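You operate a simulated robot arm through the tools that you are given. There is no shell and no other tool.

You are at the controls of a simulated two-armed robot. One attempt, no reset.

JOB
Set stitch length and tension on the blue-banded machine by the seam card.
Fine: free the blue lock to turn the stitch dial and lock it again; leave the grey dial alone.

It is judged by the outcome, as a careful person would: the job done as asked, and still so three seconds after it is handed in. It fails if anything else is knocked over, pushed out of place, dropped, spilled or broken.

ROBOT AND FRAMES
Two 7-joint arms with fingered hands on one trunk that stands fixed in place. Base frame: the origin is at the foot of the trunk, x ahead of it, y to its left, z up. Lengths are in m, angles in degrees, forces in N, time in s.
The left shoulder is at [0.06, 0.166, 0.976], the right one opposite. With the tool pointing down near the work surface each hand reaches from about 0.34 to 0.86 m from the base axis, measured 20 degrees to its own side. Payload 5 kg a hand.
The tool frame of a hand sits at the grasp point between the pads (the TCP): z along the fingers, y along the line on which they close. The tips reach 0.032 m beyond it. The gripper opens to 0.16 m; its body begins 0.089 m behind the TCP. The gripper is a hand of 3 fingers: y runs from the thumb to the fingers, the wrist lies at [0, 0, -0.267] in the tool frame, and closing takes about 1.5 s.
Orientation is that of the tool frame in the base frame, as [roll, pitch, yaw] about the fixed x, y, z axes, in that order (R = Rz(yaw) Ry(pitch) Rx(roll)). With the fingers straight down and closing along the base's y, the tool's x points along the base's -x, its y along +y and its z along -z.

CONTROLS
- The arms move only by the tool nudge_tool. It takes "left_plan", "right_plan" or both (then of equal length, played together; a hand with none holds still); each is a list of rows, each a list of 7 numbers: the shift along the tool's x, y, z in units of 50 mm (1.0 is 50 mm), then the turn, a rotation vector about the tool's x, y, z in units of 8 degrees (1.0 is 8 degrees), then the opening in per cent of the stroke, from 0 (shut) to 100 (fully open). In form: [[dx, dy, dz, ax, ay, az, hand], ...]. A call has 1 to 20 rows; each row shifts and turns the commanded pose from where the row before left it, along the tool's axes as they then stand. A call with a number of a shift or a turn outside -1 to 1 is refused whole. Rows are played at 5 a second. More than 0.05 m and 8.6 degrees between two rows, or a gripper value outside its range, and nothing of the call is played. Where a pose cannot be reached the arm comes as near as it can. A force on the tool above 40 N (or 10 N above the force at the start of the call, whichever is more), or a blocked arm, ends the call early, and 0.2 s more pass. The fingers move at their own pace (about 0.045 m/s each) and stop on an object; they squeeze with about 24 N. The grip force told is the motor's: it shows also when the fingers shut on nothing. Time passes only in rows, and 0.2 s behind the last, so rows that do not move let the fingers close. It gives the time, the measured TCP pose, the force on the tool (base axes), the opening and the grip force at its end, in the units of the frame above (readings bear some noise), with the torque about the TCP (base axes, N m) and any sound that the robot's microphone picked up, and new pictures: "pictures" is both (left out), scene, wrist or none (wrist: the cameras of the hands that moved).
- Cameras (640 x 400 px; columns grow to the right, rows downward): "scene" is now at [0.0504, -0.0043, 1.6174]; the picture's right is [-0.03, -1.00, 0.00], its down [-0.72, 0.02, -0.70] and it looks along [0.70, -0.02, -0.72] (base axes); focal length 327 px, centre (320, 200). "left" rides on the left gripper at [-0.065, -0.004, -0.116] in its tool frame; the picture's right is [0.06, -1.00, 0.00], its down [0.87, 0.06, -0.49] and it looks along [0.49, 0.03, 0.87] (tool axes); focal length 261 px, centre (320, 200). "right" rides on the right gripper at [0.065, -0.004, -0.116] in its tool frame; the picture's right is [0.06, 1.00, 0.00], its down [-0.87, 0.05, -0.49] and it looks along [-0.49, 0.03, 0.87] (tool axes); focal length 261 px, centre (320, 200). There is no depth. A picture from a camera that has moved, and an enlarged one, comes with that camera's place and axes in the base frame and with its lens.
- move_column(by): slides the trunk up (or, below 0, down) by that many m; the arms and the scene camera ride with it, the base frame stays. It gives what a move gives, with no picture.
- set_grasp(shape, hand): the hand has 3 fingers and takes this shape, open, in about a second: jaw (thumb against the fingers, like two jaws); tri (thumb and two fingers); tip (a fingertip pinch); poke (one finger out to press); point (the index stretched); flat (the hand flat); cup (the hand cupped); fist (a fist). The gripper value then closes the fingers along that shape, each until it touches; the sizes above hold for jaw. It gives what a move gives, with no picture.
- aim_head(pan, tilt): turns the head with the scene camera to pan (to the left, within 86 degrees either way) and tilt (down, from -29 to 69), counted from straight ahead of the robot. It gives what a move gives, and a new picture of the scene camera.
- enlarge(camera, box): a new picture of the part [left, top, right, bottom] of that camera's present view, enlarged. The clock stands still meanwhile.
- close_job(): hands the job in; it is judged then, once.

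Places have to be worked out from the pictures, the camera data and where the tool is seen. Open the grippers and draw the arms clear of the work before you hand the job in, unless the task says otherwise.

The tools are called after "Emit:" by a JSON object that holds its "api" and its "payload". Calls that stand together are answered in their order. nudge_tool: Moves the arms, as the interface text tells. Its arguments: {"type":"object","properties":{"left_plan":{"type":"array"},"right_plan":{"type":"array"},"pictures":{"type":"string","enum":["both","scene","wrist","none"]}},"required":[]} The other tools are called the same way: move_column (by) moves the trunk up or down; set_grasp (shape, hand) gives the hand a shape; aim_head (pan, tilt) turns the head that bears the scene camera; enlarge (camera, box) takes an enlarged picture of a part of a camera's view; close_job () hands the job in.

At the start:

```text
time: 0.0
left_tcp_pos: [0.4978, 0.1863, 1.2823]
left_tool_rot: [180.0, 0.0, -180.0]
left_force: [0.2, -0.3, -0.4]
left_wrist_torque: [-0.01, -0.01, 0.05]
left_grip_width: 0.16
left_grip_force: 0.1
left_shape: jaw
right_tcp_pos: [0.4754, -0.2385, 1.3053]
right_tool_rot: [179.9, 0.0, 179.9]
right_force: [0.1, -0.4, -0.2]
right_wrist_torque: [0.01, -0.01, 0.02]
right_grip_width: 0.1604
right_grip_force: 0.0
right_shape: jaw
trunk travel left (down, up): [-0.525, 0.065]
head pan, tilt (commanded): [-1.7, 45.9]
```

scene: 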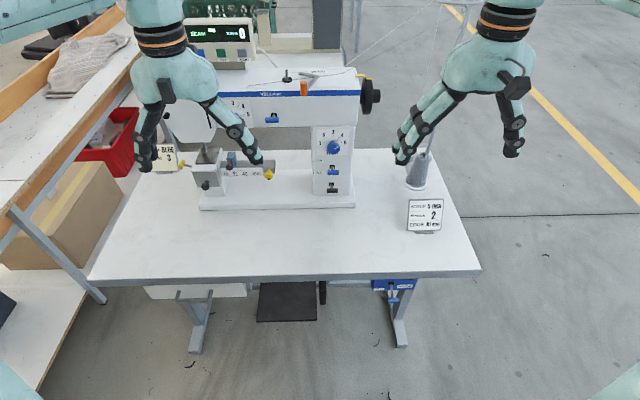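
right: 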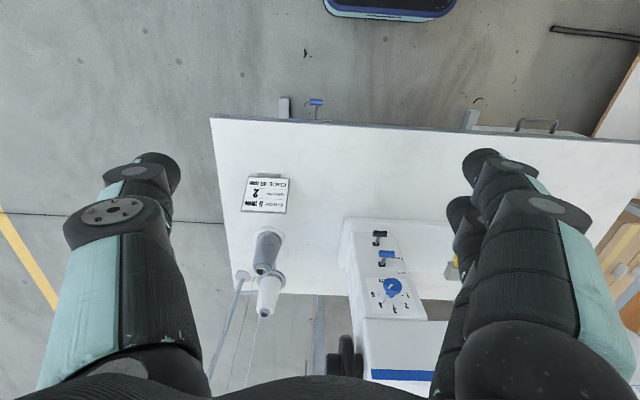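
left: 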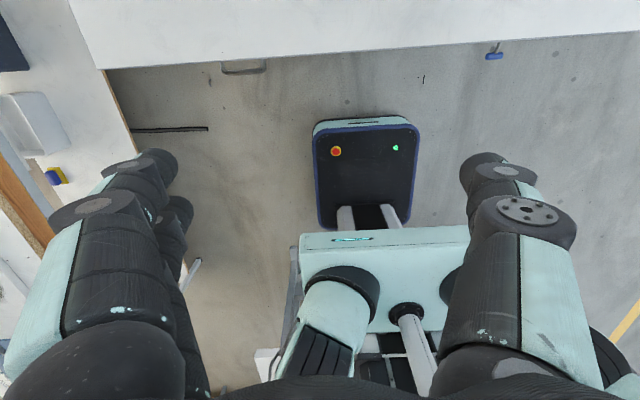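

I'll first look closely at the seam cards, the machine face and the displays, before moving anything.

Emit:
{"api": "enlarge", "payload": {"camera": "scene", "box": [390, 180, 470, 240]}}

Emit:
{"api": "enlarge", "payload": {"camera": "scene", "box": [290, 110, 390, 210]}}

Emit:
{"api": "enlarge", "payload": {"camera": "scene", "box": [140, 130, 280, 210]}}

Emit:
{"api": "enlarge", "payload": {"camera": "scene", "box": [180, 10, 390, 130]}}

```text
6.67 times, centred on (430, 210) of scene
camera zoom: at [0.0504, -0.0043, 1.6174], right [-0.03, -1.0, 0.0], down [-0.72, 0.02, -0.7], along [0.7, -0.02, -0.72], focal length 2181 px, centre (-413, 133)
```

zoom: 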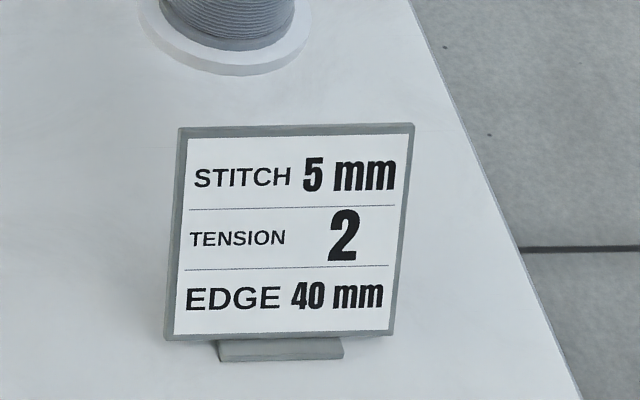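

```text
4.00 times, centred on (340, 160) of scene
camera zoom: at [0.0504, -0.0043, 1.6174], right [-0.03, -1.0, 0.0], down [-0.72, 0.02, -0.7], along [0.7, -0.02, -0.72], focal length 1309 px, centre (240, 360)
```

zoom: 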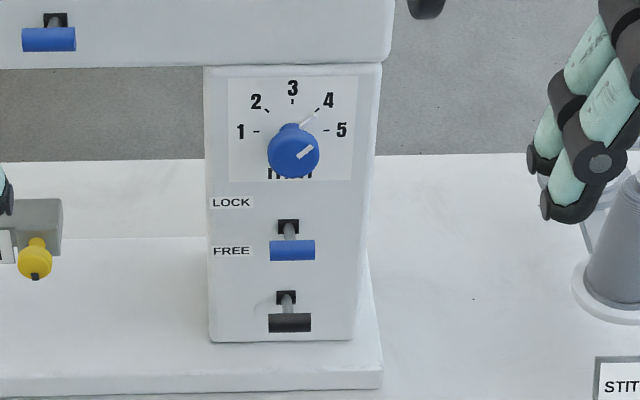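

```text
4.57 times, centred on (210, 170) of scene
camera zoom: at [0.0504, -0.0043, 1.6174], right [-0.03, -1.0, 0.0], down [-0.72, 0.02, -0.7], along [0.7, -0.02, -0.72], focal length 1496 px, centre (823, 337)
```

zoom: 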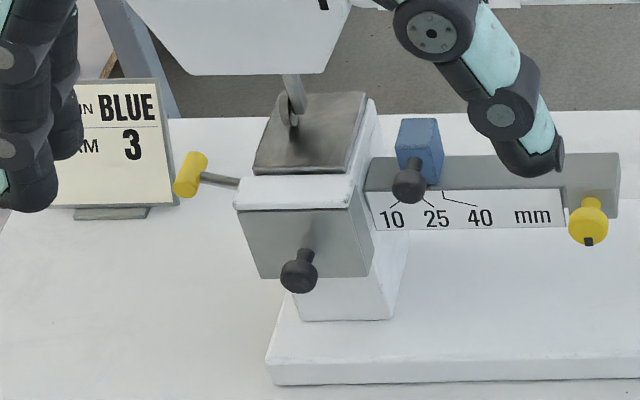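

```text
3.05 times, centred on (285, 70) of scene
camera zoom: at [0.0504, -0.0043, 1.6174], right [-0.03, -1.0, 0.0], down [-0.72, 0.02, -0.7], along [0.7, -0.02, -0.72], focal length 997 px, centre (427, 596)
```

zoom: 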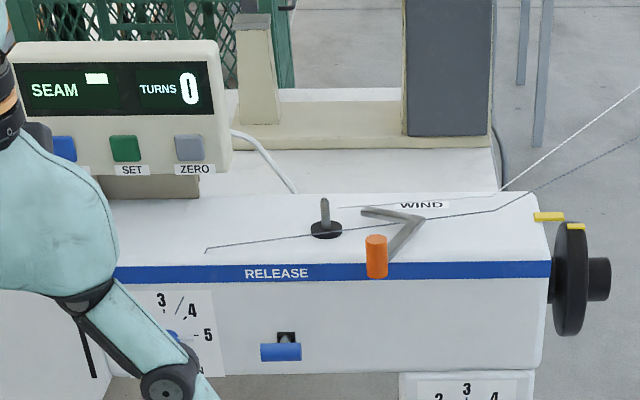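

The seam card asks for stitch 5 mm, tension 2 and edge 40 mm. The left hand hides the tension dial and another card, so I'll draw it up, out and back to see them.

Emit:
{"api": "nudge_tool", "payload": {"left_plan": [[1, 0, -0.6, 0, 0, 0, 100], [1, 0.6, -0.6, 0, 0, 0, 100], [1, 1, 0, 0, 0, 0, 100], [0.5, 1, 0, 0, 0, 0, 100], [0, 1, 0, 0, 0, 0, 100]], "pictures": "scene"}}

```text
refused: row 1 steps farther than a row can; nothing moved
```

The diagonal step was over the 50 mm limit per row, so I'm keeping each row's total within 1.0.

Emit:
{"api": "nudge_tool", "payload": {"left_plan": [[0.9, 0, -0.3, 0, 0, 0, 100], [0.9, 0, -0.3, 0, 0, 0, 100], [0.7, 0.6, 0, 0, 0, 0, 100], [0, 0.98, 0, 0, 0, 0, 100], [0, 0.98, 0, 0, 0, 0, 100], [0, 0.98, 0, 0, 0, 0, 100]], "pictures": "scene"}}

```text
time: 1.4
left_tcp_pos: [0.3741, 0.365, 1.3125]
left_tool_rot: [179.9, -0.1, 179.9]
left_force: [0.3, 1.0, 0.5]
left_wrist_torque: [-0.04, 0.04, 0.01]
left_grip_width: 0.1597
left_grip_force: 0.1
left_shape: jaw
right_tcp_pos: [0.4765, -0.2384, 1.3049]
right_tool_rot: [-180.0, 0.1, 180.0]
right_force: [-0.9, -0.4, -0.5]
right_wrist_torque: [-0.04, 0.01, -0.04]
right_grip_width: 0.1599
right_grip_force: 0.0
right_shape: jaw
trunk travel left (down, up): [-0.525, 0.065]
head pan, tilt (commanded): [-1.7, 45.9]
camera scene: at [0.0507, -0.0034, 1.6173], right [-0.03, -1.0, 0.0], down [-0.72, 0.02, -0.7], along [0.7, -0.02, -0.72], focal length 327 px, centre (320, 200)
```

scene: 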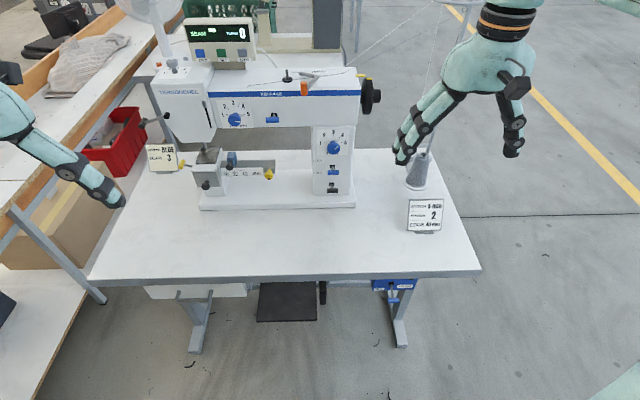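

The head is clear now, so I'm enlarging each detail of it.

Emit:
{"api": "enlarge", "payload": {"camera": "scene", "box": [200, 90, 300, 140]}}

Emit:
{"api": "enlarge", "payload": {"camera": "scene", "box": [130, 130, 230, 200]}}

Emit:
{"api": "enlarge", "payload": {"camera": "scene", "box": [305, 120, 365, 200]}}

Emit:
{"api": "enlarge", "payload": {"camera": "scene", "box": [140, 0, 300, 100]}}

Emit:
{"api": "enlarge", "payload": {"camera": "scene", "box": [340, 240, 440, 330]}}

```text
6.40 times, centred on (250, 115) of scene
camera zoom: at [0.0507, -0.0034, 1.6173], right [-0.03, -1.0, 0.0], down [-0.72, 0.02, -0.7], along [0.7, -0.02, -0.72], focal length 2094 px, centre (768, 744)
```

zoom: 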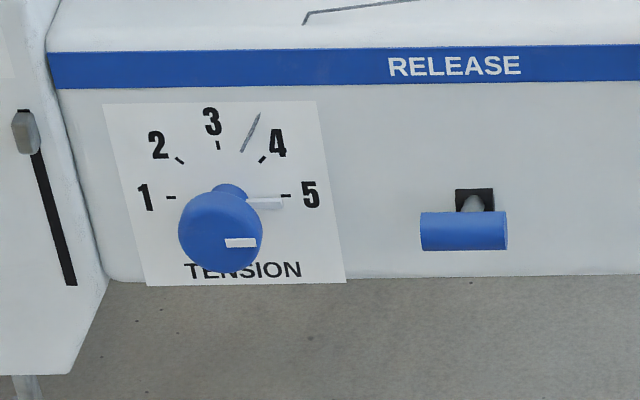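

```text
5.71 times, centred on (180, 165) of scene
camera zoom: at [0.0507, -0.0034, 1.6173], right [-0.03, -1.0, 0.0], down [-0.72, 0.02, -0.7], along [0.7, -0.02, -0.72], focal length 1870 px, centre (1120, 400)
```

zoom: 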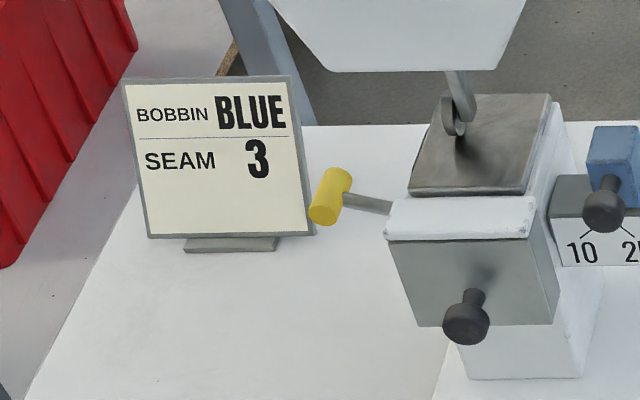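

```text
5.00 times, centred on (335, 160) of scene
camera zoom: at [0.0507, -0.0034, 1.6173], right [-0.03, -1.0, 0.0], down [-0.72, 0.02, -0.7], along [0.7, -0.02, -0.72], focal length 1636 px, centre (245, 400)
```

zoom: 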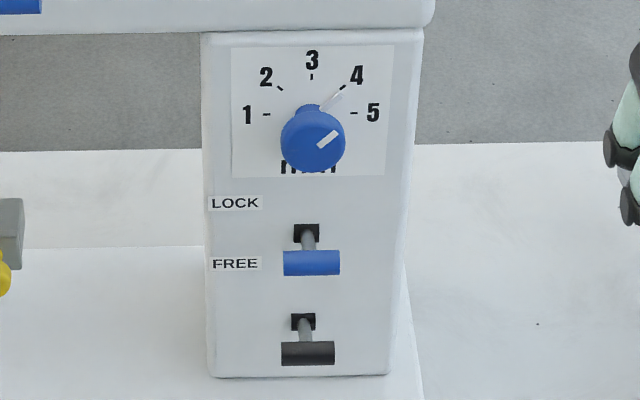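

```text
4.00 times, centred on (220, 50) of scene
camera zoom: at [0.0507, -0.0034, 1.6173], right [-0.03, -1.0, 0.0], down [-0.72, 0.02, -0.7], along [0.7, -0.02, -0.72], focal length 1309 px, centre (720, 800)
```

zoom: 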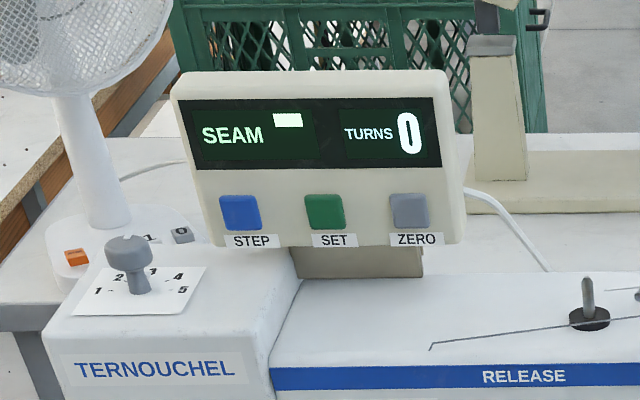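

```text
4.44 times, centred on (390, 285) of scene
camera zoom: at [0.0507, -0.0034, 1.6173], right [-0.03, -1.0, 0.0], down [-0.72, 0.02, -0.7], along [0.7, -0.02, -0.72], focal length 1454 px, centre (9, -178)
```

zoom: 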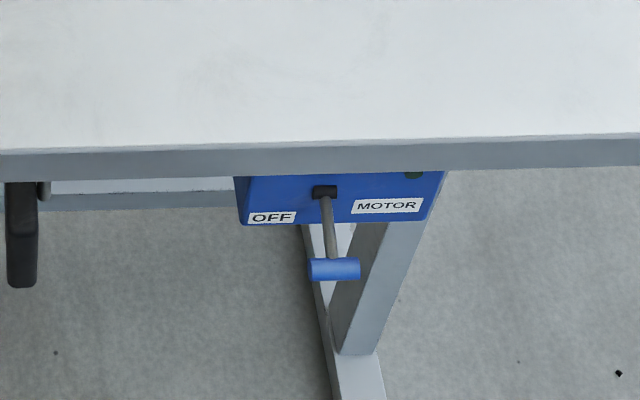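

Findings so far: the tension knob is blue on the head and reads about 5. The stitch knob is on the post and reads about 4, with a LOCK/FREE lever under it. The grey dial is on top of the head and must stay as it is. I place the stitch knob near (0.83, -0.065, 1.035). I'll swing the right hand to point forward in front of the post so its wrist camera can see the panel.

Emit:
{"api": "nudge_tool", "payload": {"right_plan": [[-0.34, 0.273, 0.475, 0, -1, 0, 100], [-0.271, 0.273, 0.517, 0, -1, 0, 100], [-0.196, 0.273, 0.55, 0, -1, 0, 100], [-0.118, 0.273, 0.572, 0, -1, 0, 100], [-0.036, 0.273, 0.583, 0, -1, 0, 100], [0.045, 0.273, 0.583, 0, -1, 0, 100]], "pictures": "both"}}

```text
time: 2.8
left_tcp_pos: [0.3736, 0.3651, 1.3119]
left_tool_rot: [180.0, 0.0, -180.0]
left_force: [-0.1, -0.4, 0.2]
left_wrist_torque: [0.03, 0.03, 0.02]
left_grip_width: 0.1598
left_grip_force: 0.0
left_shape: jaw
right_tcp_pos: [0.5767, -0.1554, 1.1622]
right_tool_rot: [-179.9, 47.8, -179.8]
right_force: [0.0, -0.1, 0.0]
right_wrist_torque: [0.02, 0.01, 0.01]
right_grip_width: 0.1596
right_grip_force: 0.0
right_shape: jaw
trunk travel left (down, up): [-0.525, 0.065]
head pan, tilt (commanded): [-1.7, 45.9]
camera scene: at [0.0512, -0.0039, 1.6174], right [-0.03, -1.0, 0.0], down [-0.72, 0.02, -0.7], along [0.7, -0.02, -0.72], focal length 327 px, centre (320, 200)
camera right: at [0.4471, -0.1609, 1.1916], right [-0.04, 1.0, -0.05], down [0.22, 0.05, 0.97], along [0.97, 0.03, -0.22], focal length 261 px, centre (320, 200)
```

scene: 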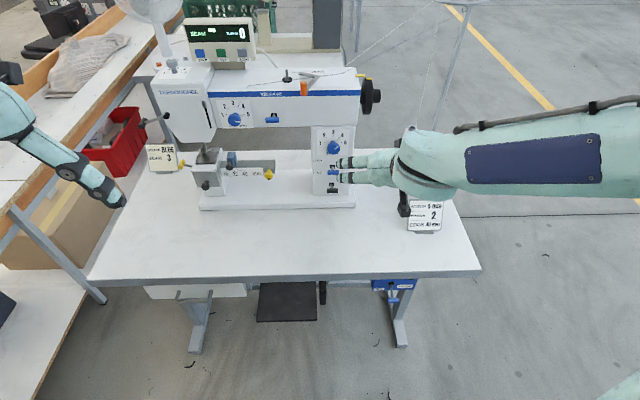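
right: 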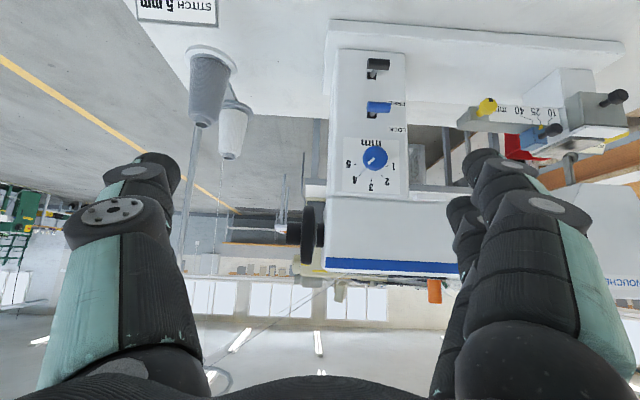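

The wrist camera now looks almost straight at the post, though upside down. I'll zoom in on the stitch panel and lever.

Emit:
{"api": "enlarge", "payload": {"camera": "right", "box": [320, 45, 440, 205]}}

Emit:
{"api": "enlarge", "payload": {"camera": "right", "box": [330, 80, 420, 200]}}

```text
2.50 times, centred on (380, 125) of right
camera zoom: at [0.4471, -0.1609, 1.1916], right [-0.04, 1.0, -0.05], down [0.22, 0.05, 0.97], along [0.97, 0.03, -0.22], focal length 652 px, centre (170, 388)
```

zoom: 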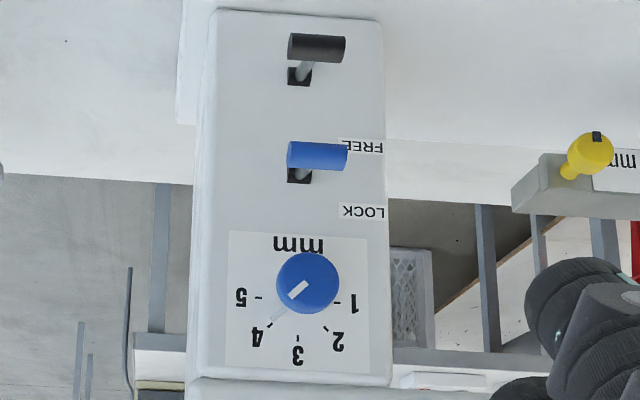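

```text
3.33 times, centred on (375, 140) of right
camera zoom: at [0.4471, -0.1609, 1.1916], right [-0.04, 1.0, -0.05], down [0.22, 0.05, 0.97], along [0.97, 0.03, -0.22], focal length 869 px, centre (137, 400)
```

zoom: 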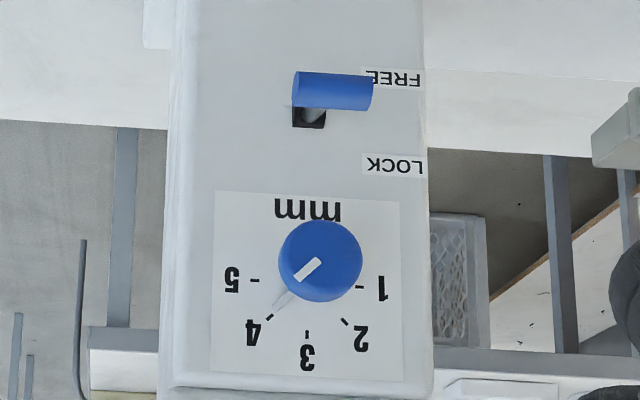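

The handle seems to sit near the middle between LOCK and FREE, but I can't be sure from here. I'll finish the swing so the camera faces the lever at its own height.

Emit:
{"api": "nudge_tool", "payload": {"right_plan": [[0.126, 0.273, 0.571, 0, -1, 0, 100], [0.204, 0.273, 0.548, 0, -1, 0, 100], [0.278, 0.273, 0.514, 0, -1, 0, 100], [0.347, 0.273, 0.47, 0, -1, 0, 100], [0.409, 0.273, 0.418, 0, -1, 0, 100], [0.463, 0.273, 0.1, 0, -0.25, 0, 100]], "pictures": "both"}}

```text
time: 4.2
left_tcp_pos: [0.3736, 0.3657, 1.3121]
left_tool_rot: [180.0, 0.0, -180.0]
left_force: [0.1, -1.0, 0.1]
left_wrist_torque: [0.01, -0.03, 0.01]
left_grip_width: 0.1601
left_grip_force: 0.2
left_shape: jaw
right_tcp_pos: [0.6229, -0.1248, 1.1097]
right_tool_rot: [-179.8, 69.0, 179.8]
right_force: [-0.6, -0.3, -0.3]
right_wrist_torque: [0.03, -0.02, 0.03]
right_grip_width: 0.1599
right_grip_force: 0.0
right_shape: jaw
right hand out of reach, approached as far as the arm can: row 3, 4, 5, 6
trunk travel left (down, up): [-0.525, 0.065]
head pan, tilt (commanded): [-1.7, 45.9]
camera scene: at [0.0504, -0.0039, 1.6174], right [-0.03, -1.0, 0.0], down [-0.72, 0.02, -0.7], along [0.7, -0.02, -0.72], focal length 327 px, centre (320, 200)
camera right: at [0.4914, -0.1283, 1.0912], right [-0.02, 1.0, -0.06], down [-0.15, 0.06, 0.99], along [0.99, 0.03, 0.15], focal length 261 px, centre (320, 200)
```

scene: 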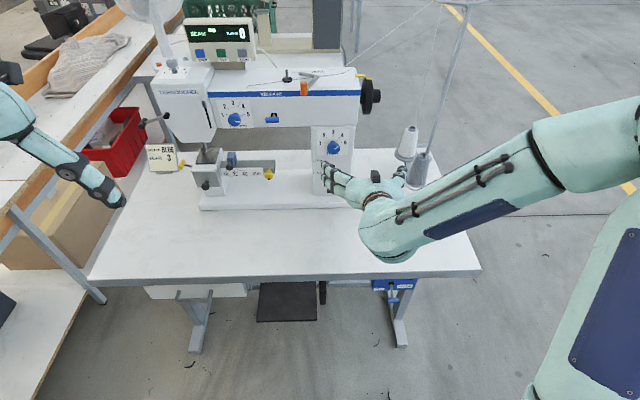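
right: 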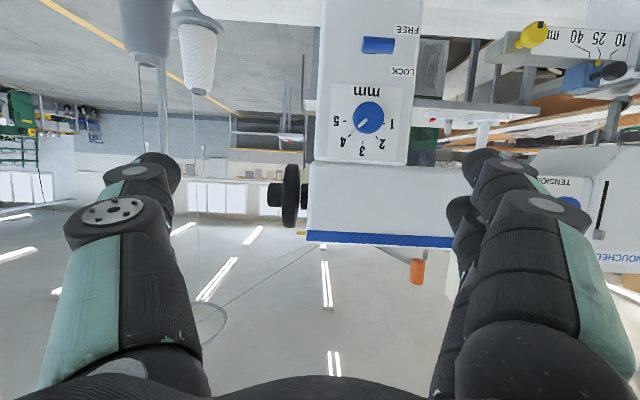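

The wrist stopped at 69° pitch because the arm is too folded here. This view is still nearly level, so I'll enlarge the lever and both knobs.

Emit:
{"api": "enlarge", "payload": {"camera": "right", "box": [310, 0, 440, 80]}}

Emit:
{"api": "enlarge", "payload": {"camera": "right", "box": [320, 70, 420, 170]}}

Emit:
{"api": "enlarge", "payload": {"camera": "right", "box": [500, 0, 640, 100]}}

```text
4.92 times, centred on (375, 40) of right
camera zoom: at [0.4914, -0.1283, 1.0912], right [-0.02, 1.0, -0.06], down [-0.15, 0.06, 0.99], along [0.99, 0.03, 0.15], focal length 1283 px, centre (49, 988)
```

zoom: 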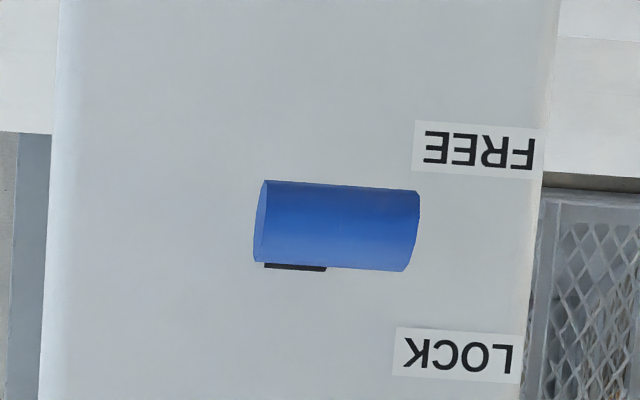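

```text
4.00 times, centred on (370, 120) of right
camera zoom: at [0.4914, -0.1283, 1.0912], right [-0.02, 1.0, -0.06], down [-0.15, 0.06, 0.99], along [0.99, 0.03, 0.15], focal length 1043 px, centre (120, 520)
```

zoom: 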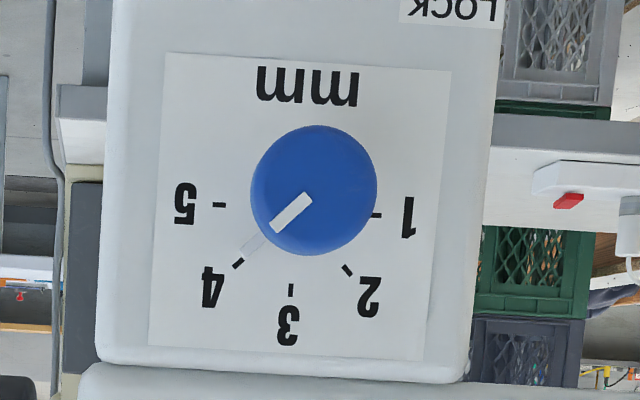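

```text
4.00 times, centred on (570, 50) of right
camera zoom: at [0.4914, -0.1283, 1.0912], right [-0.02, 1.0, -0.06], down [-0.15, 0.06, 0.99], along [0.99, 0.03, 0.15], focal length 1043 px, centre (-680, 800)
```

zoom: 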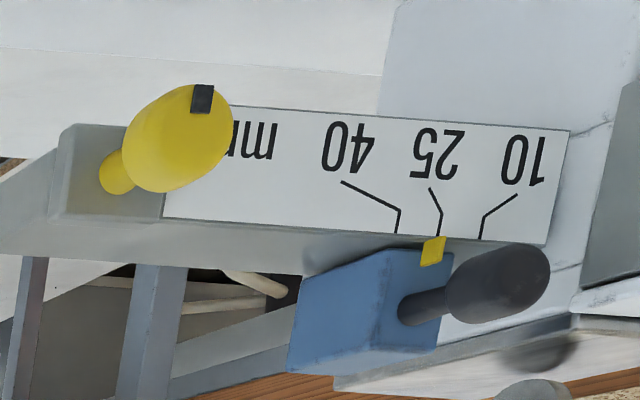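

Stitch reads 4 and the lever state is still unclear. I'll check whether the commanded pose has drifted from the measured one before moving forward.

Emit:
{"api": "nudge_tool", "payload": {"right_plan": [[0, 0, 0.3, 0, 0, 0, 100]], "pictures": "none"}}

```text
time: 4.6
left_tcp_pos: [0.3729, 0.3639, 1.3123]
left_tool_rot: [180.0, 0.1, 179.9]
left_force: [0.0, 0.2, 0.5]
left_wrist_torque: [0.02, -0.08, 0.01]
left_grip_width: 0.1601
left_grip_force: 0.1
left_shape: jaw
right_tcp_pos: [0.6293, -0.1348, 1.1341]
right_tool_rot: [179.9, 71.0, 179.7]
right_force: [-0.6, -0.6, -0.4]
right_wrist_torque: [-0.01, 0.01, 0.02]
right_grip_width: 0.1596
right_grip_force: 0.1
right_shape: jaw
right hand out of reach, approached as far as the arm can: row 1
trunk travel left (down, up): [-0.525, 0.065]
head pan, tilt (commanded): [-1.7, 45.9]
```

The command seems to hold beyond reach while the arm lags. Moving it forward along the tool axis unfolds the arm, so I'll step out a little and check the reading.

Emit:
{"api": "nudge_tool", "payload": {"right_plan": [[0, 0, 0.6, 0, 0, 0, 100], [0, 0, 0.6, 0, 0, 0, 100]], "pictures": "scene"}}

```text
time: 5.2
left_tcp_pos: [0.3736, 0.3642, 1.3114]
left_tool_rot: [180.0, -0.1, -180.0]
left_force: [0.3, 0.3, -0.8]
left_wrist_torque: [-0.02, 0.01, 0.0]
left_grip_width: 0.1598
left_grip_force: 0.0
left_shape: jaw
right_tcp_pos: [0.6862, -0.1487, 1.1385]
right_tool_rot: [-179.9, 71.0, -180.0]
right_force: [-0.3, 0.1, -0.3]
right_wrist_torque: [0.0, 0.0, 0.0]
right_grip_width: 0.16
right_grip_force: 0.0
right_shape: jaw
right hand out of reach, approached as far as the arm can: row 1, 2
trunk travel left (down, up): [-0.525, 0.065]
head pan, tilt (commanded): [-1.7, 45.9]
camera scene: at [0.0507, -0.004, 1.6174], right [-0.03, -1.0, 0.0], down [-0.72, 0.02, -0.7], along [0.7, -0.02, -0.72], focal length 327 px, centre (320, 200)
```

scene: 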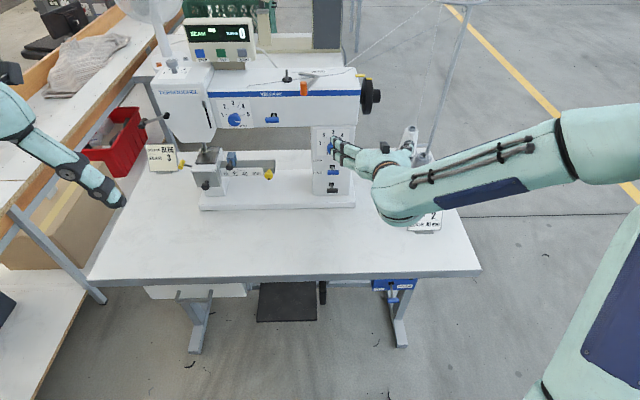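

The pitch stays capped near 71° because the forearm comes down from a raised elbow. I'll back the hand off and lower the trunk 0.2 m, so the forearm rises toward the knobs and the wrist needs less bend.

Emit:
{"api": "nudge_tool", "payload": {"right_plan": [[0, 0, -0.8, 0, 0, 0, 100], [0, 0, -0.8, 0, 0, 0, 100], [0, 0, -0.6, 0, 0.9, 0, 100], [0, 0, 0, 0, 0.9, 0, 100], [0, 0, 0, 0, 0.9, 0, 100]], "pictures": "none"}}

Emit:
{"api": "move_column", "payload": {"by": -0.2}}

Emit:
{"api": "aim_head", "payload": {"pan": 0, "tilt": 38}}

```text
time: 6.4
left_tcp_pos: [0.3731, 0.3659, 1.3111]
left_tool_rot: [-179.9, 0.0, -179.9]
left_force: [-0.4, 0.1, -0.4]
left_wrist_torque: [-0.03, 0.01, 0.01]
left_grip_width: 0.16
left_grip_force: 0.1
left_shape: jaw
right_tcp_pos: [0.5807, -0.1479, 1.1737]
right_tool_rot: [-180.0, 49.5, 179.8]
right_force: [-0.6, -0.7, -0.5]
right_wrist_torque: [0.0, -0.02, 0.0]
right_grip_width: 0.1602
right_grip_force: 0.0
right_shape: jaw
trunk travel left (down, up): [-0.525, 0.065]
head pan, tilt (commanded): [-1.7, 45.9]
```

```text
time: 8.6
left_tcp_pos: [0.3739, 0.3646, 1.1118]
left_tool_rot: [180.0, -0.1, 179.9]
left_force: [0.4, -1.0, -0.2]
left_wrist_torque: [-0.01, 0.03, -0.03]
left_grip_width: 0.1599
left_grip_force: 0.1
left_shape: jaw
right_tcp_pos: [0.5812, -0.1485, 0.9722]
right_tool_rot: [179.9, 49.5, 179.8]
right_force: [-0.5, 0.0, 0.0]
right_wrist_torque: [0.0, 0.02, 0.04]
right_grip_width: 0.1597
right_grip_force: 0.1
right_shape: jaw
trunk travel left (down, up): [-0.325, 0.265]
head pan, tilt (commanded): [-1.7, 45.9]
```

```text
time: 9.3
left_tcp_pos: [0.3745, 0.3646, 1.1114]
left_tool_rot: [-180.0, 0.0, 180.0]
left_force: [0.3, 0.4, 1.0]
left_wrist_torque: [0.01, 0.0, 0.01]
left_grip_width: 0.16
left_grip_force: 0.0
left_shape: jaw
right_tcp_pos: [0.5819, -0.1491, 0.9728]
right_tool_rot: [-179.9, 49.5, 179.8]
right_force: [0.0, 0.5, -0.5]
right_wrist_torque: [-0.02, 0.0, -0.01]
right_grip_width: 0.1599
right_grip_force: 0.0
right_shape: jaw
trunk travel left (down, up): [-0.325, 0.265]
head pan, tilt (commanded): [0.0, 38.0]
camera scene: at [0.0561, -0.0018, 1.4288], right [0.0, -1.0, 0.0], down [-0.62, 0.0, -0.79], along [0.79, 0.0, -0.62], focal length 327 px, centre (320, 200)
```

scene: 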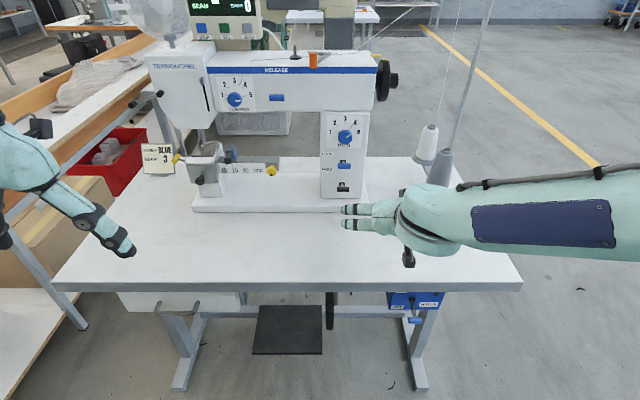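

The trunk is down 0.2 m and the scene camera sees the panels at a flatter angle. I'll zoom in to triangulate the knobs and levers.

Emit:
{"api": "enlarge", "payload": {"camera": "scene", "box": [310, 105, 380, 200]}}

Emit:
{"api": "enlarge", "payload": {"camera": "scene", "box": [200, 60, 310, 125]}}

```text
4.21 times, centred on (345, 152) of scene
camera zoom: at [0.0561, -0.0018, 1.4288], right [0.0, -1.0, 0.0], down [-0.62, 0.0, -0.79], along [0.79, 0.0, -0.62], focal length 1378 px, centre (215, 400)
```

zoom: 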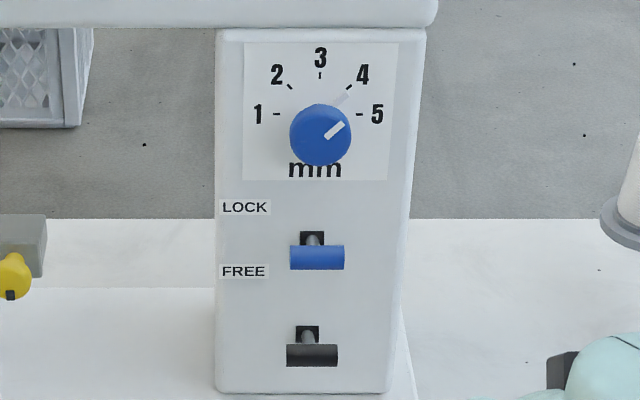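

```text
5.82 times, centred on (255, 92) of scene
camera zoom: at [0.0561, -0.0018, 1.4288], right [0.0, -1.0, 0.0], down [-0.62, 0.0, -0.79], along [0.79, 0.0, -0.62], focal length 1904 px, centre (698, 826)
```

zoom: 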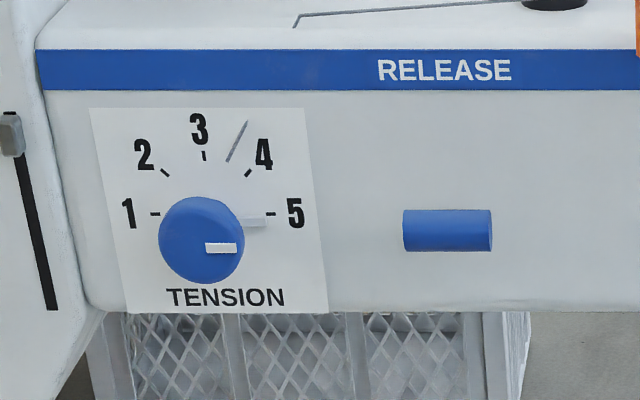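

Estimates from the two scene views:
- Front panel plane: x≈0.862.
- Stitch knob axis: y≈-0.067, z≈1.029, front face at x≈0.831, about 39 mm wide.
- Lock handle: about (0.824, -0.066, 0.945), tilted up, so it is in LOCK.
- Tension knob axis: y≈0.206, z≈1.131.

Next I'll swing the right hand to level, about 0.1 m short of the stitch knob.

Emit:
{"api": "nudge_tool", "payload": {"right_plan": [[-0.399, 0.273, 0.175, 0, -0.844, 0, 100], [-0.376, 0.273, 0.221, 0, -0.844, 0, 100], [-0.348, 0.273, 0.264, 0, -0.844, 0, 100], [-0.314, 0.273, 0.303, 0, -0.844, 0, 100], [-0.276, 0.273, 0.338, 0, -0.844, 0, 100], [-0.235, 0.273, 0.368, 0, -0.844, 0, 100]], "pictures": "both"}}

```text
time: 10.7
left_tcp_pos: [0.3735, 0.3651, 1.1129]
left_tool_rot: [-180.0, 0.1, -179.9]
left_force: [-0.2, -0.4, 0.5]
left_wrist_torque: [0.01, 0.04, 0.03]
left_grip_width: 0.1601
left_grip_force: 0.0
left_shape: jaw
right_tcp_pos: [0.678, -0.0816, 1.0171]
right_tool_rot: [-177.5, 81.4, -177.6]
right_force: [1.0, -0.6, 0.1]
right_wrist_torque: [0.0, -0.01, 0.01]
right_grip_width: 0.1599
right_grip_force: 0.1
right_shape: jaw
right hand out of reach, approached as far as the arm can: row 5, 6
trunk travel left (down, up): [-0.325, 0.265]
head pan, tilt (commanded): [0.0, 38.0]
camera scene: at [0.0566, -0.0022, 1.4288], right [0.0, -1.0, 0.0], down [-0.62, 0.0, -0.79], along [0.79, 0.0, -0.62], focal length 327 px, centre (320, 200)
camera right: at [0.5528, -0.0869, 0.9691], right [-0.01, 1.0, -0.07], down [-0.36, 0.06, 0.93], along [0.93, 0.03, 0.36], focal length 261 px, centre (320, 200)
```

scene: 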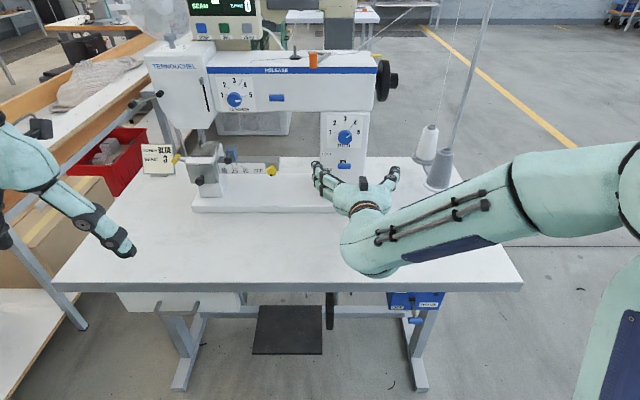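
right: 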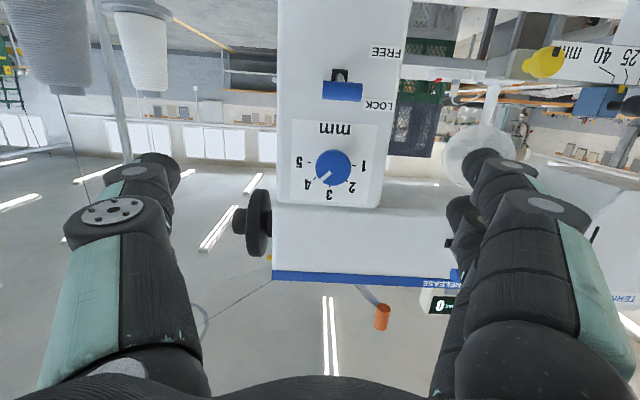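

The wrist now reaches 81°, and from this lower view the handle clearly sits above its slot, so the lever is at LOCK. Lowering the trunk another 0.12 m should give the rest of the wrist range.

Emit:
{"api": "move_column", "payload": {"by": -0.12}}

Emit:
{"api": "nudge_tool", "payload": {"right_plan": [[-0.6, 0, 0, 0, 0, 0, 100], [-0.6, 0, 0, 0, 0, 0, 100], [-0.6, 0, 0, 0, 0, 0, 100], [-0.4, 0.0, 0, 0, 0, 0, 100]], "pictures": "both"}}

```text
time: 12.2
left_tcp_pos: [0.3742, 0.3638, 0.9925]
left_tool_rot: [180.0, 0.0, 179.9]
left_force: [0.0, -0.2, 0.6]
left_wrist_torque: [-0.02, -0.02, 0.04]
left_grip_width: 0.1599
left_grip_force: 0.1
left_shape: jaw
right_tcp_pos: [0.6768, -0.082, 0.8974]
right_tool_rot: [-177.4, 81.5, -177.5]
right_force: [1.0, 0.1, -0.1]
right_wrist_torque: [0.05, 0.02, 0.04]
right_grip_width: 0.1599
right_grip_force: 0.1
right_shape: jaw
trunk travel left (down, up): [-0.205, 0.385]
head pan, tilt (commanded): [0.0, 38.0]
```

```text
time: 13.2
left_tcp_pos: [0.3743, 0.3646, 0.9914]
left_tool_rot: [179.9, 0.0, 180.0]
left_force: [0.9, 0.0, 0.6]
left_wrist_torque: [0.03, 0.0, 0.02]
left_grip_width: 0.16
left_grip_force: 0.0
left_shape: jaw
right_tcp_pos: [0.6917, -0.083, 1.0055]
right_tool_rot: [-177.5, 81.5, -177.6]
right_force: [0.0, 0.1, -0.5]
right_wrist_torque: [0.01, 0.0, -0.01]
right_grip_width: 0.16
right_grip_force: 0.0
right_shape: jaw
trunk travel left (down, up): [-0.205, 0.385]
head pan, tilt (commanded): [0.0, 38.0]
camera scene: at [0.056, -0.0018, 1.3089], right [0.0, -1.0, 0.0], down [-0.62, 0.0, -0.79], along [0.79, 0.0, -0.62], focal length 327 px, centre (320, 200)
camera right: at [0.5675, -0.0879, 0.9585], right [-0.01, 1.0, -0.07], down [-0.36, 0.06, 0.93], along [0.93, 0.03, 0.36], focal length 261 px, centre (320, 200)
```

scene: 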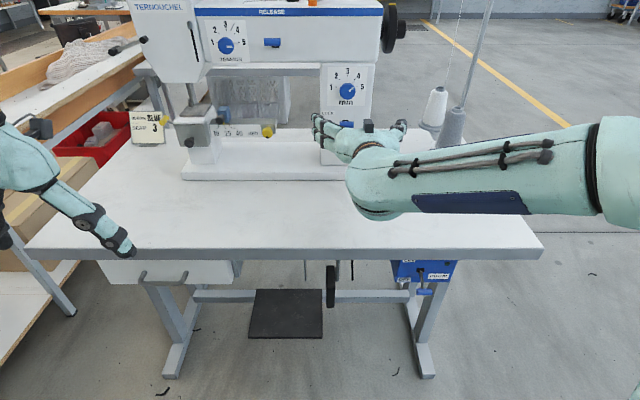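
right: 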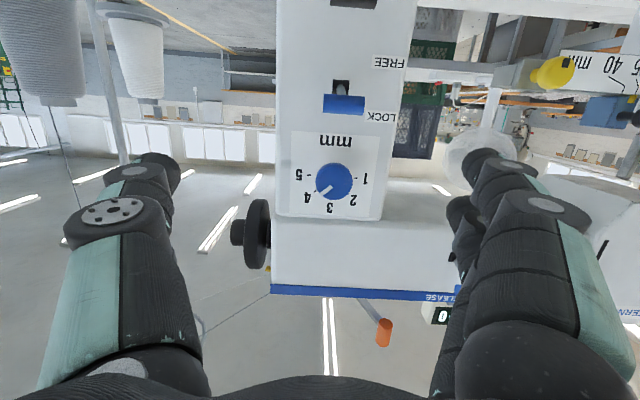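

The arm is within reach again and is only off by 8.5° of pitch. I'll turn the last bit to level and check it is reached.

Emit:
{"api": "nudge_tool", "payload": {"right_plan": [[0, 0, 0, 0, -0.53, 0, 100], [0, 0, 0, 0, -0.53, 0, 100]], "pictures": "wrist"}}

```text
time: 13.8
left_tcp_pos: [0.3737, 0.3648, 0.9926]
left_tool_rot: [-180.0, 0.0, 180.0]
left_force: [0.8, -0.1, -0.3]
left_wrist_torque: [-0.02, -0.01, 0.0]
left_grip_width: 0.1598
left_grip_force: 0.1
left_shape: jaw
right_tcp_pos: [0.694, -0.0822, 1.0057]
right_tool_rot: [-85.7, 89.6, -85.7]
right_force: [0.7, -0.4, -0.9]
right_wrist_torque: [-0.01, -0.02, 0.0]
right_grip_width: 0.1602
right_grip_force: 0.0
right_shape: jaw
trunk travel left (down, up): [-0.205, 0.385]
head pan, tilt (commanded): [0.0, 38.0]
camera right: at [0.5765, -0.0868, 0.94], right [0.0, 1.0, -0.07], down [-0.49, 0.06, 0.87], along [0.87, 0.03, 0.49], focal length 261 px, centre (320, 200)
```

right: 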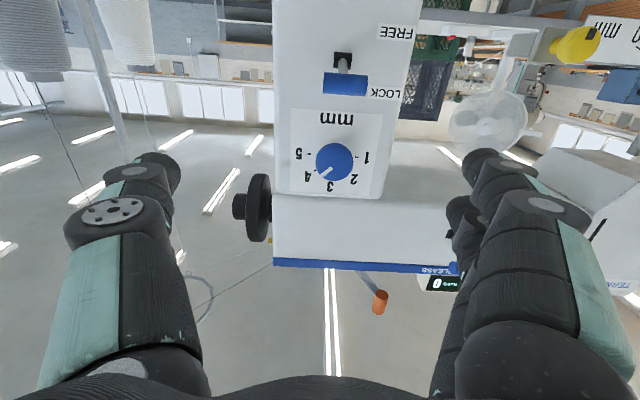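

The tool is level and the handle reads above the slot from lever height, which confirms LOCK. To pinch the lever top and bottom, I'll roll the hand 90° about its own axis, with the fingers above and the thumb below.

Emit:
{"api": "nudge_tool", "payload": {"right_plan": [[0, 0, 0, 0, 0, 0.9375, 100], [0, 0, 0, 0, 0, 0.9375, 100], [0, 0, 0, 0, 0, 0.9375, 100], [0, 0, 0, 0, 0, 0.9375, 100], [0, 0, 0, 0, 0, 0.9375, 80], [0, 0, 0, 0, 0, 0.9375, 70], [0, 0, 0, 0, 0, 0.9375, 60], [0, 0, 0, 0, 0, 0.9375, 50], [0, 0, 0, 0, 0, 0.9375, 50], [0, 0, 0, 0, 0, 0.9375, 50], [0, 0, 0, 0, 0, 0.9375, 50], [0, 0, 0, 0, 0, 0.9375, 50]], "pictures": "both"}}

```text
time: 16.4
left_tcp_pos: [0.3737, 0.3649, 0.9916]
left_tool_rot: [180.0, 0.1, -180.0]
left_force: [0.3, -0.1, -0.4]
left_wrist_torque: [-0.01, -0.01, -0.02]
left_grip_width: 0.1597
left_grip_force: 0.1
left_shape: jaw
right_tcp_pos: [0.6936, -0.0812, 1.0053]
right_tool_rot: [90.0, 0.4, 90.0]
right_force: [-0.2, -0.8, -0.2]
right_wrist_torque: [0.01, -0.01, 0.0]
right_grip_width: 0.0804
right_grip_force: 0.0
right_shape: jaw
trunk travel left (down, up): [-0.205, 0.385]
head pan, tilt (commanded): [0.0, 38.0]
camera scene: at [0.0561, -0.0017, 1.3089], right [0.0, -1.0, 0.0], down [-0.62, 0.0, -0.79], along [0.79, 0.0, -0.62], focal length 327 px, centre (320, 200)
camera right: at [0.5768, -0.0164, 1.0007], right [0.0, 0.07, 1.0], down [-0.49, -0.87, 0.06], along [0.87, -0.49, 0.03], focal length 261 px, centre (320, 200)
```

scene: 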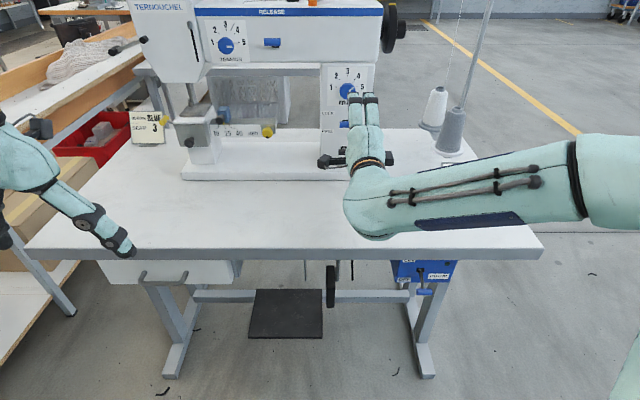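
right: 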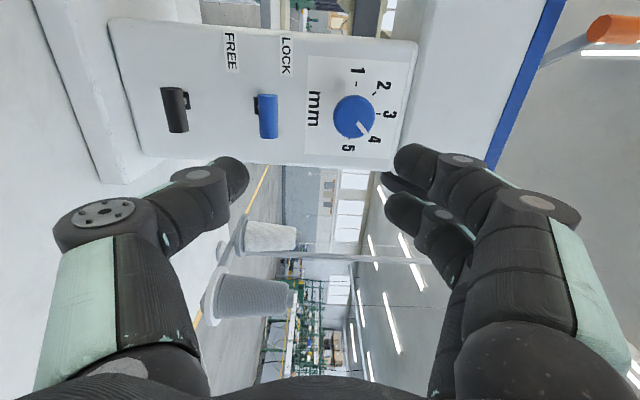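

The roll worked: the tool closes vertically, and the camera on its left side sees both levers and the knob. I'll bring the TCP in line with the handle at about y=-0.067, z=0.949, narrow the opening to about 58 mm and stop short for a check.

Emit:
{"api": "nudge_tool", "payload": {"right_plan": [[0.095, -0.373, 0.3, 0, 0, 0, 36], [0.095, -0.373, 0.3, 0, 0, 0, 36], [0.095, -0.373, 0.3, 0, 0, 0, 36], [0, 0, 0.2, 0, 0, 0, 36]], "pictures": "both"}}

```text
time: 17.4
left_tcp_pos: [0.3751, 0.3644, 0.9912]
left_tool_rot: [180.0, -0.1, 179.9]
left_force: [-0.9, -0.5, -0.3]
left_wrist_torque: [0.0, 0.02, 0.03]
left_grip_width: 0.1601
left_grip_force: 0.0
left_shape: jaw
right_tcp_pos: [0.725, -0.0747, 0.9812]
right_tool_rot: [90.4, 0.3, 89.6]
right_force: [0.2, -0.9, 0.3]
right_wrist_torque: [-0.03, -0.02, 0.03]
right_grip_width: 0.0576
right_grip_force: 0.1
right_shape: jaw
right hand out of reach, approached as far as the arm can: row 1, 2, 3
trunk travel left (down, up): [-0.205, 0.385]
head pan, tilt (commanded): [0.0, 38.0]
camera scene: at [0.0567, -0.0024, 1.3088], right [0.0, -1.0, 0.0], down [-0.62, 0.0, -0.79], along [0.79, 0.0, -0.62], focal length 327 px, centre (320, 200)
camera right: at [0.6097, -0.009, 0.9786], right [0.01, 0.07, 1.0], down [-0.5, -0.87, 0.06], along [0.87, -0.49, 0.03], focal length 261 px, centre (320, 200)
```

scene: 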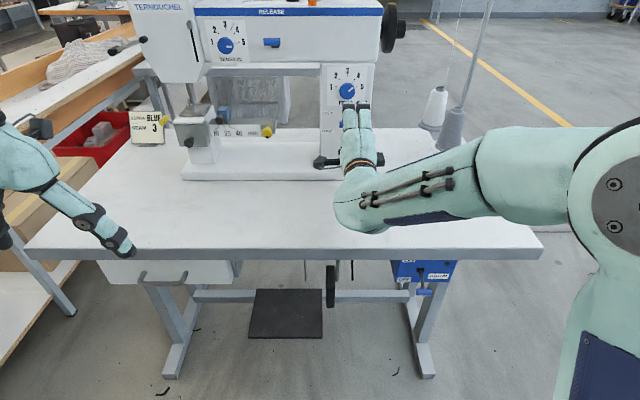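
right: 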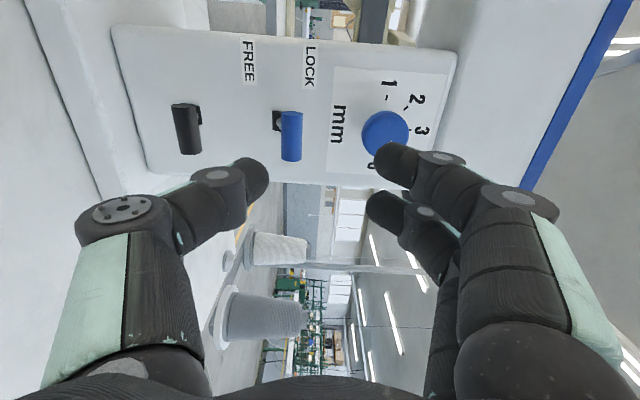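

The arm stopped about 30 mm short in z, again because the wrist limit applies at low height relative to the shoulder. I'll retreat a little and lower the trunk 0.1 m to get past it.

Emit:
{"api": "nudge_tool", "payload": {"right_plan": [[0, 0.5, -0.6, 0, 0, 0, 36]], "pictures": "none"}}

Emit:
{"api": "move_column", "payload": {"by": -0.1}}

Emit:
{"api": "nudge_tool", "payload": {"right_plan": [[0, 0.5, 0, 0, 0, 0, 36], [0, 0.5, 0, 0, 0, 0, 36]], "pictures": "both"}}

```text
time: 17.8
left_tcp_pos: [0.3739, 0.3649, 0.9922]
left_tool_rot: [180.0, -0.1, 179.9]
left_force: [-0.5, 0.1, -0.9]
left_wrist_torque: [-0.03, 0.03, 0.0]
left_grip_width: 0.1599
left_grip_force: 0.0
left_shape: jaw
right_tcp_pos: [0.6953, -0.0745, 1.0086]
right_tool_rot: [90.0, 0.4, 90.0]
right_force: [-0.9, 0.5, 0.9]
right_wrist_torque: [0.01, -0.02, -0.01]
right_grip_width: 0.0576
right_grip_force: 0.2
right_shape: jaw
trunk travel left (down, up): [-0.205, 0.385]
head pan, tilt (commanded): [0.0, 38.0]
```

```text
time: 19.1
left_tcp_pos: [0.3729, 0.3658, 0.8917]
left_tool_rot: [-180.0, 0.0, 180.0]
left_force: [0.0, -0.1, -0.5]
left_wrist_torque: [-0.01, -0.03, -0.04]
left_grip_width: 0.1596
left_grip_force: 0.1
left_shape: jaw
right_tcp_pos: [0.6949, -0.0736, 0.9092]
right_tool_rot: [89.9, 0.3, 90.0]
right_force: [-0.1, -0.2, -0.1]
right_wrist_torque: [-0.03, 0.0, 0.0]
right_grip_width: 0.0578
right_grip_force: 0.0
right_shape: jaw
trunk travel left (down, up): [-0.105, 0.485]
head pan, tilt (commanded): [0.0, 38.0]
```

```text
time: 19.7
left_tcp_pos: [0.3746, 0.3644, 0.8926]
left_tool_rot: [-180.0, -0.1, -180.0]
left_force: [-1.4, 0.4, 0.2]
left_wrist_torque: [-0.02, 0.02, -0.01]
left_grip_width: 0.1599
left_grip_force: 0.0
left_shape: jaw
right_tcp_pos: [0.6959, -0.0746, 0.9598]
right_tool_rot: [90.2, 0.3, 90.0]
right_force: [-0.1, 0.2, -0.5]
right_wrist_torque: [-0.01, 0.0, 0.01]
right_grip_width: 0.0576
right_grip_force: 0.1
right_shape: jaw
trunk travel left (down, up): [-0.105, 0.485]
head pan, tilt (commanded): [0.0, 38.0]
camera scene: at [0.0562, -0.0018, 1.2089], right [0.0, -1.0, 0.0], down [-0.62, 0.0, -0.79], along [0.79, 0.0, -0.62], focal length 327 px, centre (320, 200)
camera right: at [0.5796, -0.0092, 0.9544], right [0.0, 0.07, 1.0], down [-0.49, -0.87, 0.06], along [0.87, -0.49, 0.03], focal length 261 px, centre (320, 200)
```

scene: 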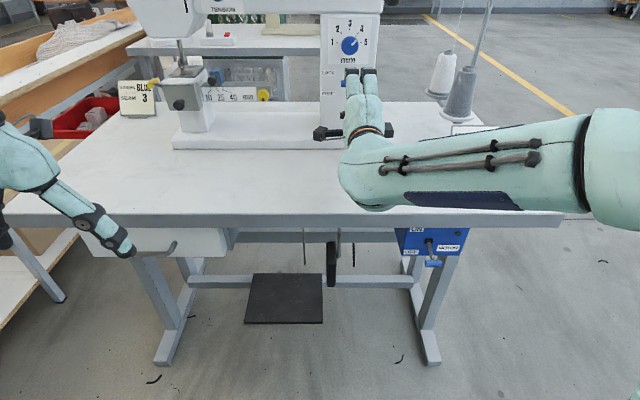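
right: 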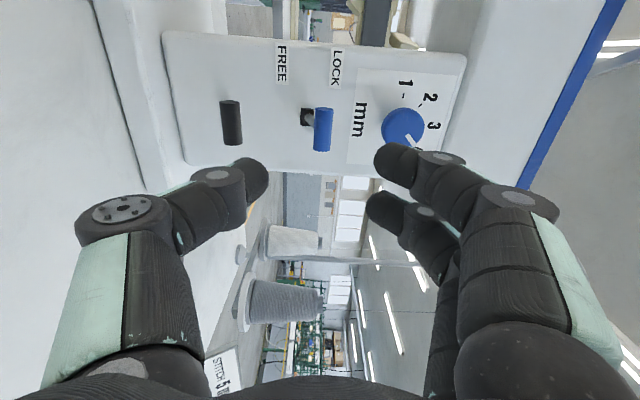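

In this wrist view the handle lies on the tool's centre line. Triangulating from the wrist views alone puts it near (0.803, -0.066, 0.960), with the panel at about x=0.849. I'll narrow the opening to about 48 mm, shift 8 mm in y and come up to just short of the handle.

Emit:
{"api": "nudge_tool", "payload": {"right_plan": [[0.09, 0, 0.4, 0, 0, 0, 30], [0.08, 0, 0.4, 0, 0, 0, 30], [0, 0, 0.35, 0, 0, 0, 30]], "pictures": "both"}}

```text
time: 20.5
left_tcp_pos: [0.3744, 0.3639, 0.8918]
left_tool_rot: [-180.0, 0.0, -180.0]
left_force: [-0.6, -0.6, 0.3]
left_wrist_torque: [-0.01, 0.0, 0.02]
left_grip_width: 0.1601
left_grip_force: 0.0
left_shape: jaw
right_tcp_pos: [0.7531, -0.0648, 0.9589]
right_tool_rot: [90.0, 0.4, 90.0]
right_force: [0.6, 0.0, -0.8]
right_wrist_torque: [0.0, -0.02, -0.02]
right_grip_width: 0.0485
right_grip_force: 0.0
right_shape: jaw
trunk travel left (down, up): [-0.105, 0.485]
head pan, tilt (commanded): [0.0, 38.0]
camera scene: at [0.0561, -0.0017, 1.2089], right [0.0, -1.0, 0.0], down [-0.62, 0.0, -0.79], along [0.79, 0.0, -0.62], focal length 327 px, centre (320, 200)
camera right: at [0.6372, -0.0003, 0.9545], right [0.0, 0.07, 1.0], down [-0.49, -0.87, 0.06], along [0.87, -0.49, 0.03], focal length 261 px, centre (320, 200)
```

scene: 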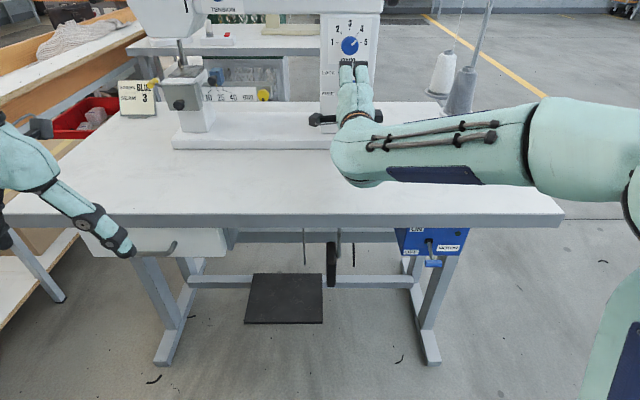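
right: 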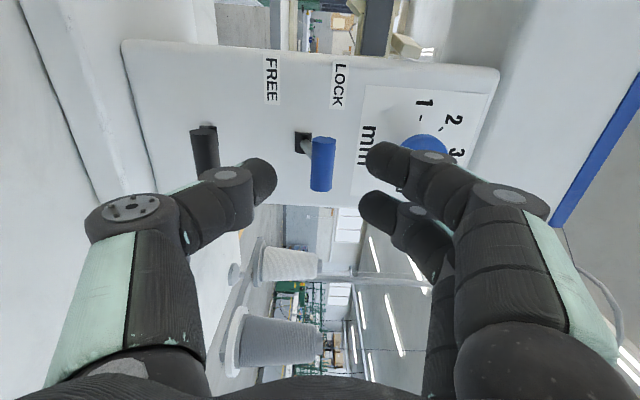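

The handle sits dead centre between thumb and fingers, and the estimate holds at x≈0.803. I'll go in 47 mm and then close on it.

Emit:
{"api": "nudge_tool", "payload": {"right_plan": [[0, 0, 0.35, 0, 0, 0, 30], [0, 0, 0.35, 0, 0, 0, 30], [0, 0, 0.24, 0, 0, 0, 30]], "pictures": "wrist"}}

```text
time: 21.3
left_tcp_pos: [0.3744, 0.3641, 0.8917]
left_tool_rot: [179.9, 0.0, -180.0]
left_force: [0.3, -0.4, -0.4]
left_wrist_torque: [-0.01, 0.03, -0.02]
left_grip_width: 0.16
left_grip_force: 0.1
left_shape: jaw
right_tcp_pos: [0.8009, -0.0647, 0.9594]
right_tool_rot: [90.0, 0.4, 90.1]
right_force: [-0.4, 0.0, 0.1]
right_wrist_torque: [0.0, 0.0, 0.03]
right_grip_width: 0.0484
right_grip_force: 0.0
right_shape: jaw
trunk travel left (down, up): [-0.105, 0.485]
head pan, tilt (commanded): [0.0, 38.0]
camera right: at [0.6837, 0.0002, 0.9545], right [0.0, 0.07, 1.0], down [-0.49, -0.87, 0.06], along [0.87, -0.49, 0.03], focal length 261 px, centre (320, 200)
```

right: 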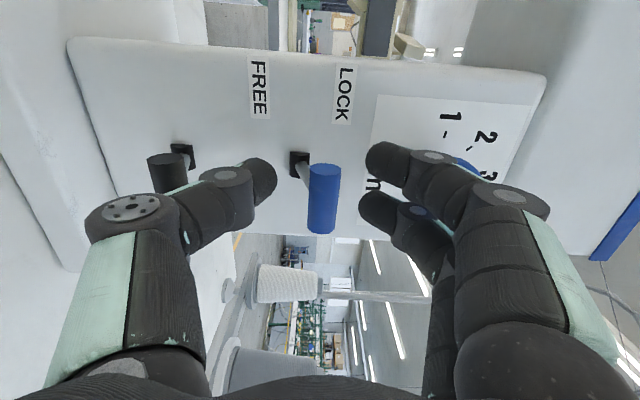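

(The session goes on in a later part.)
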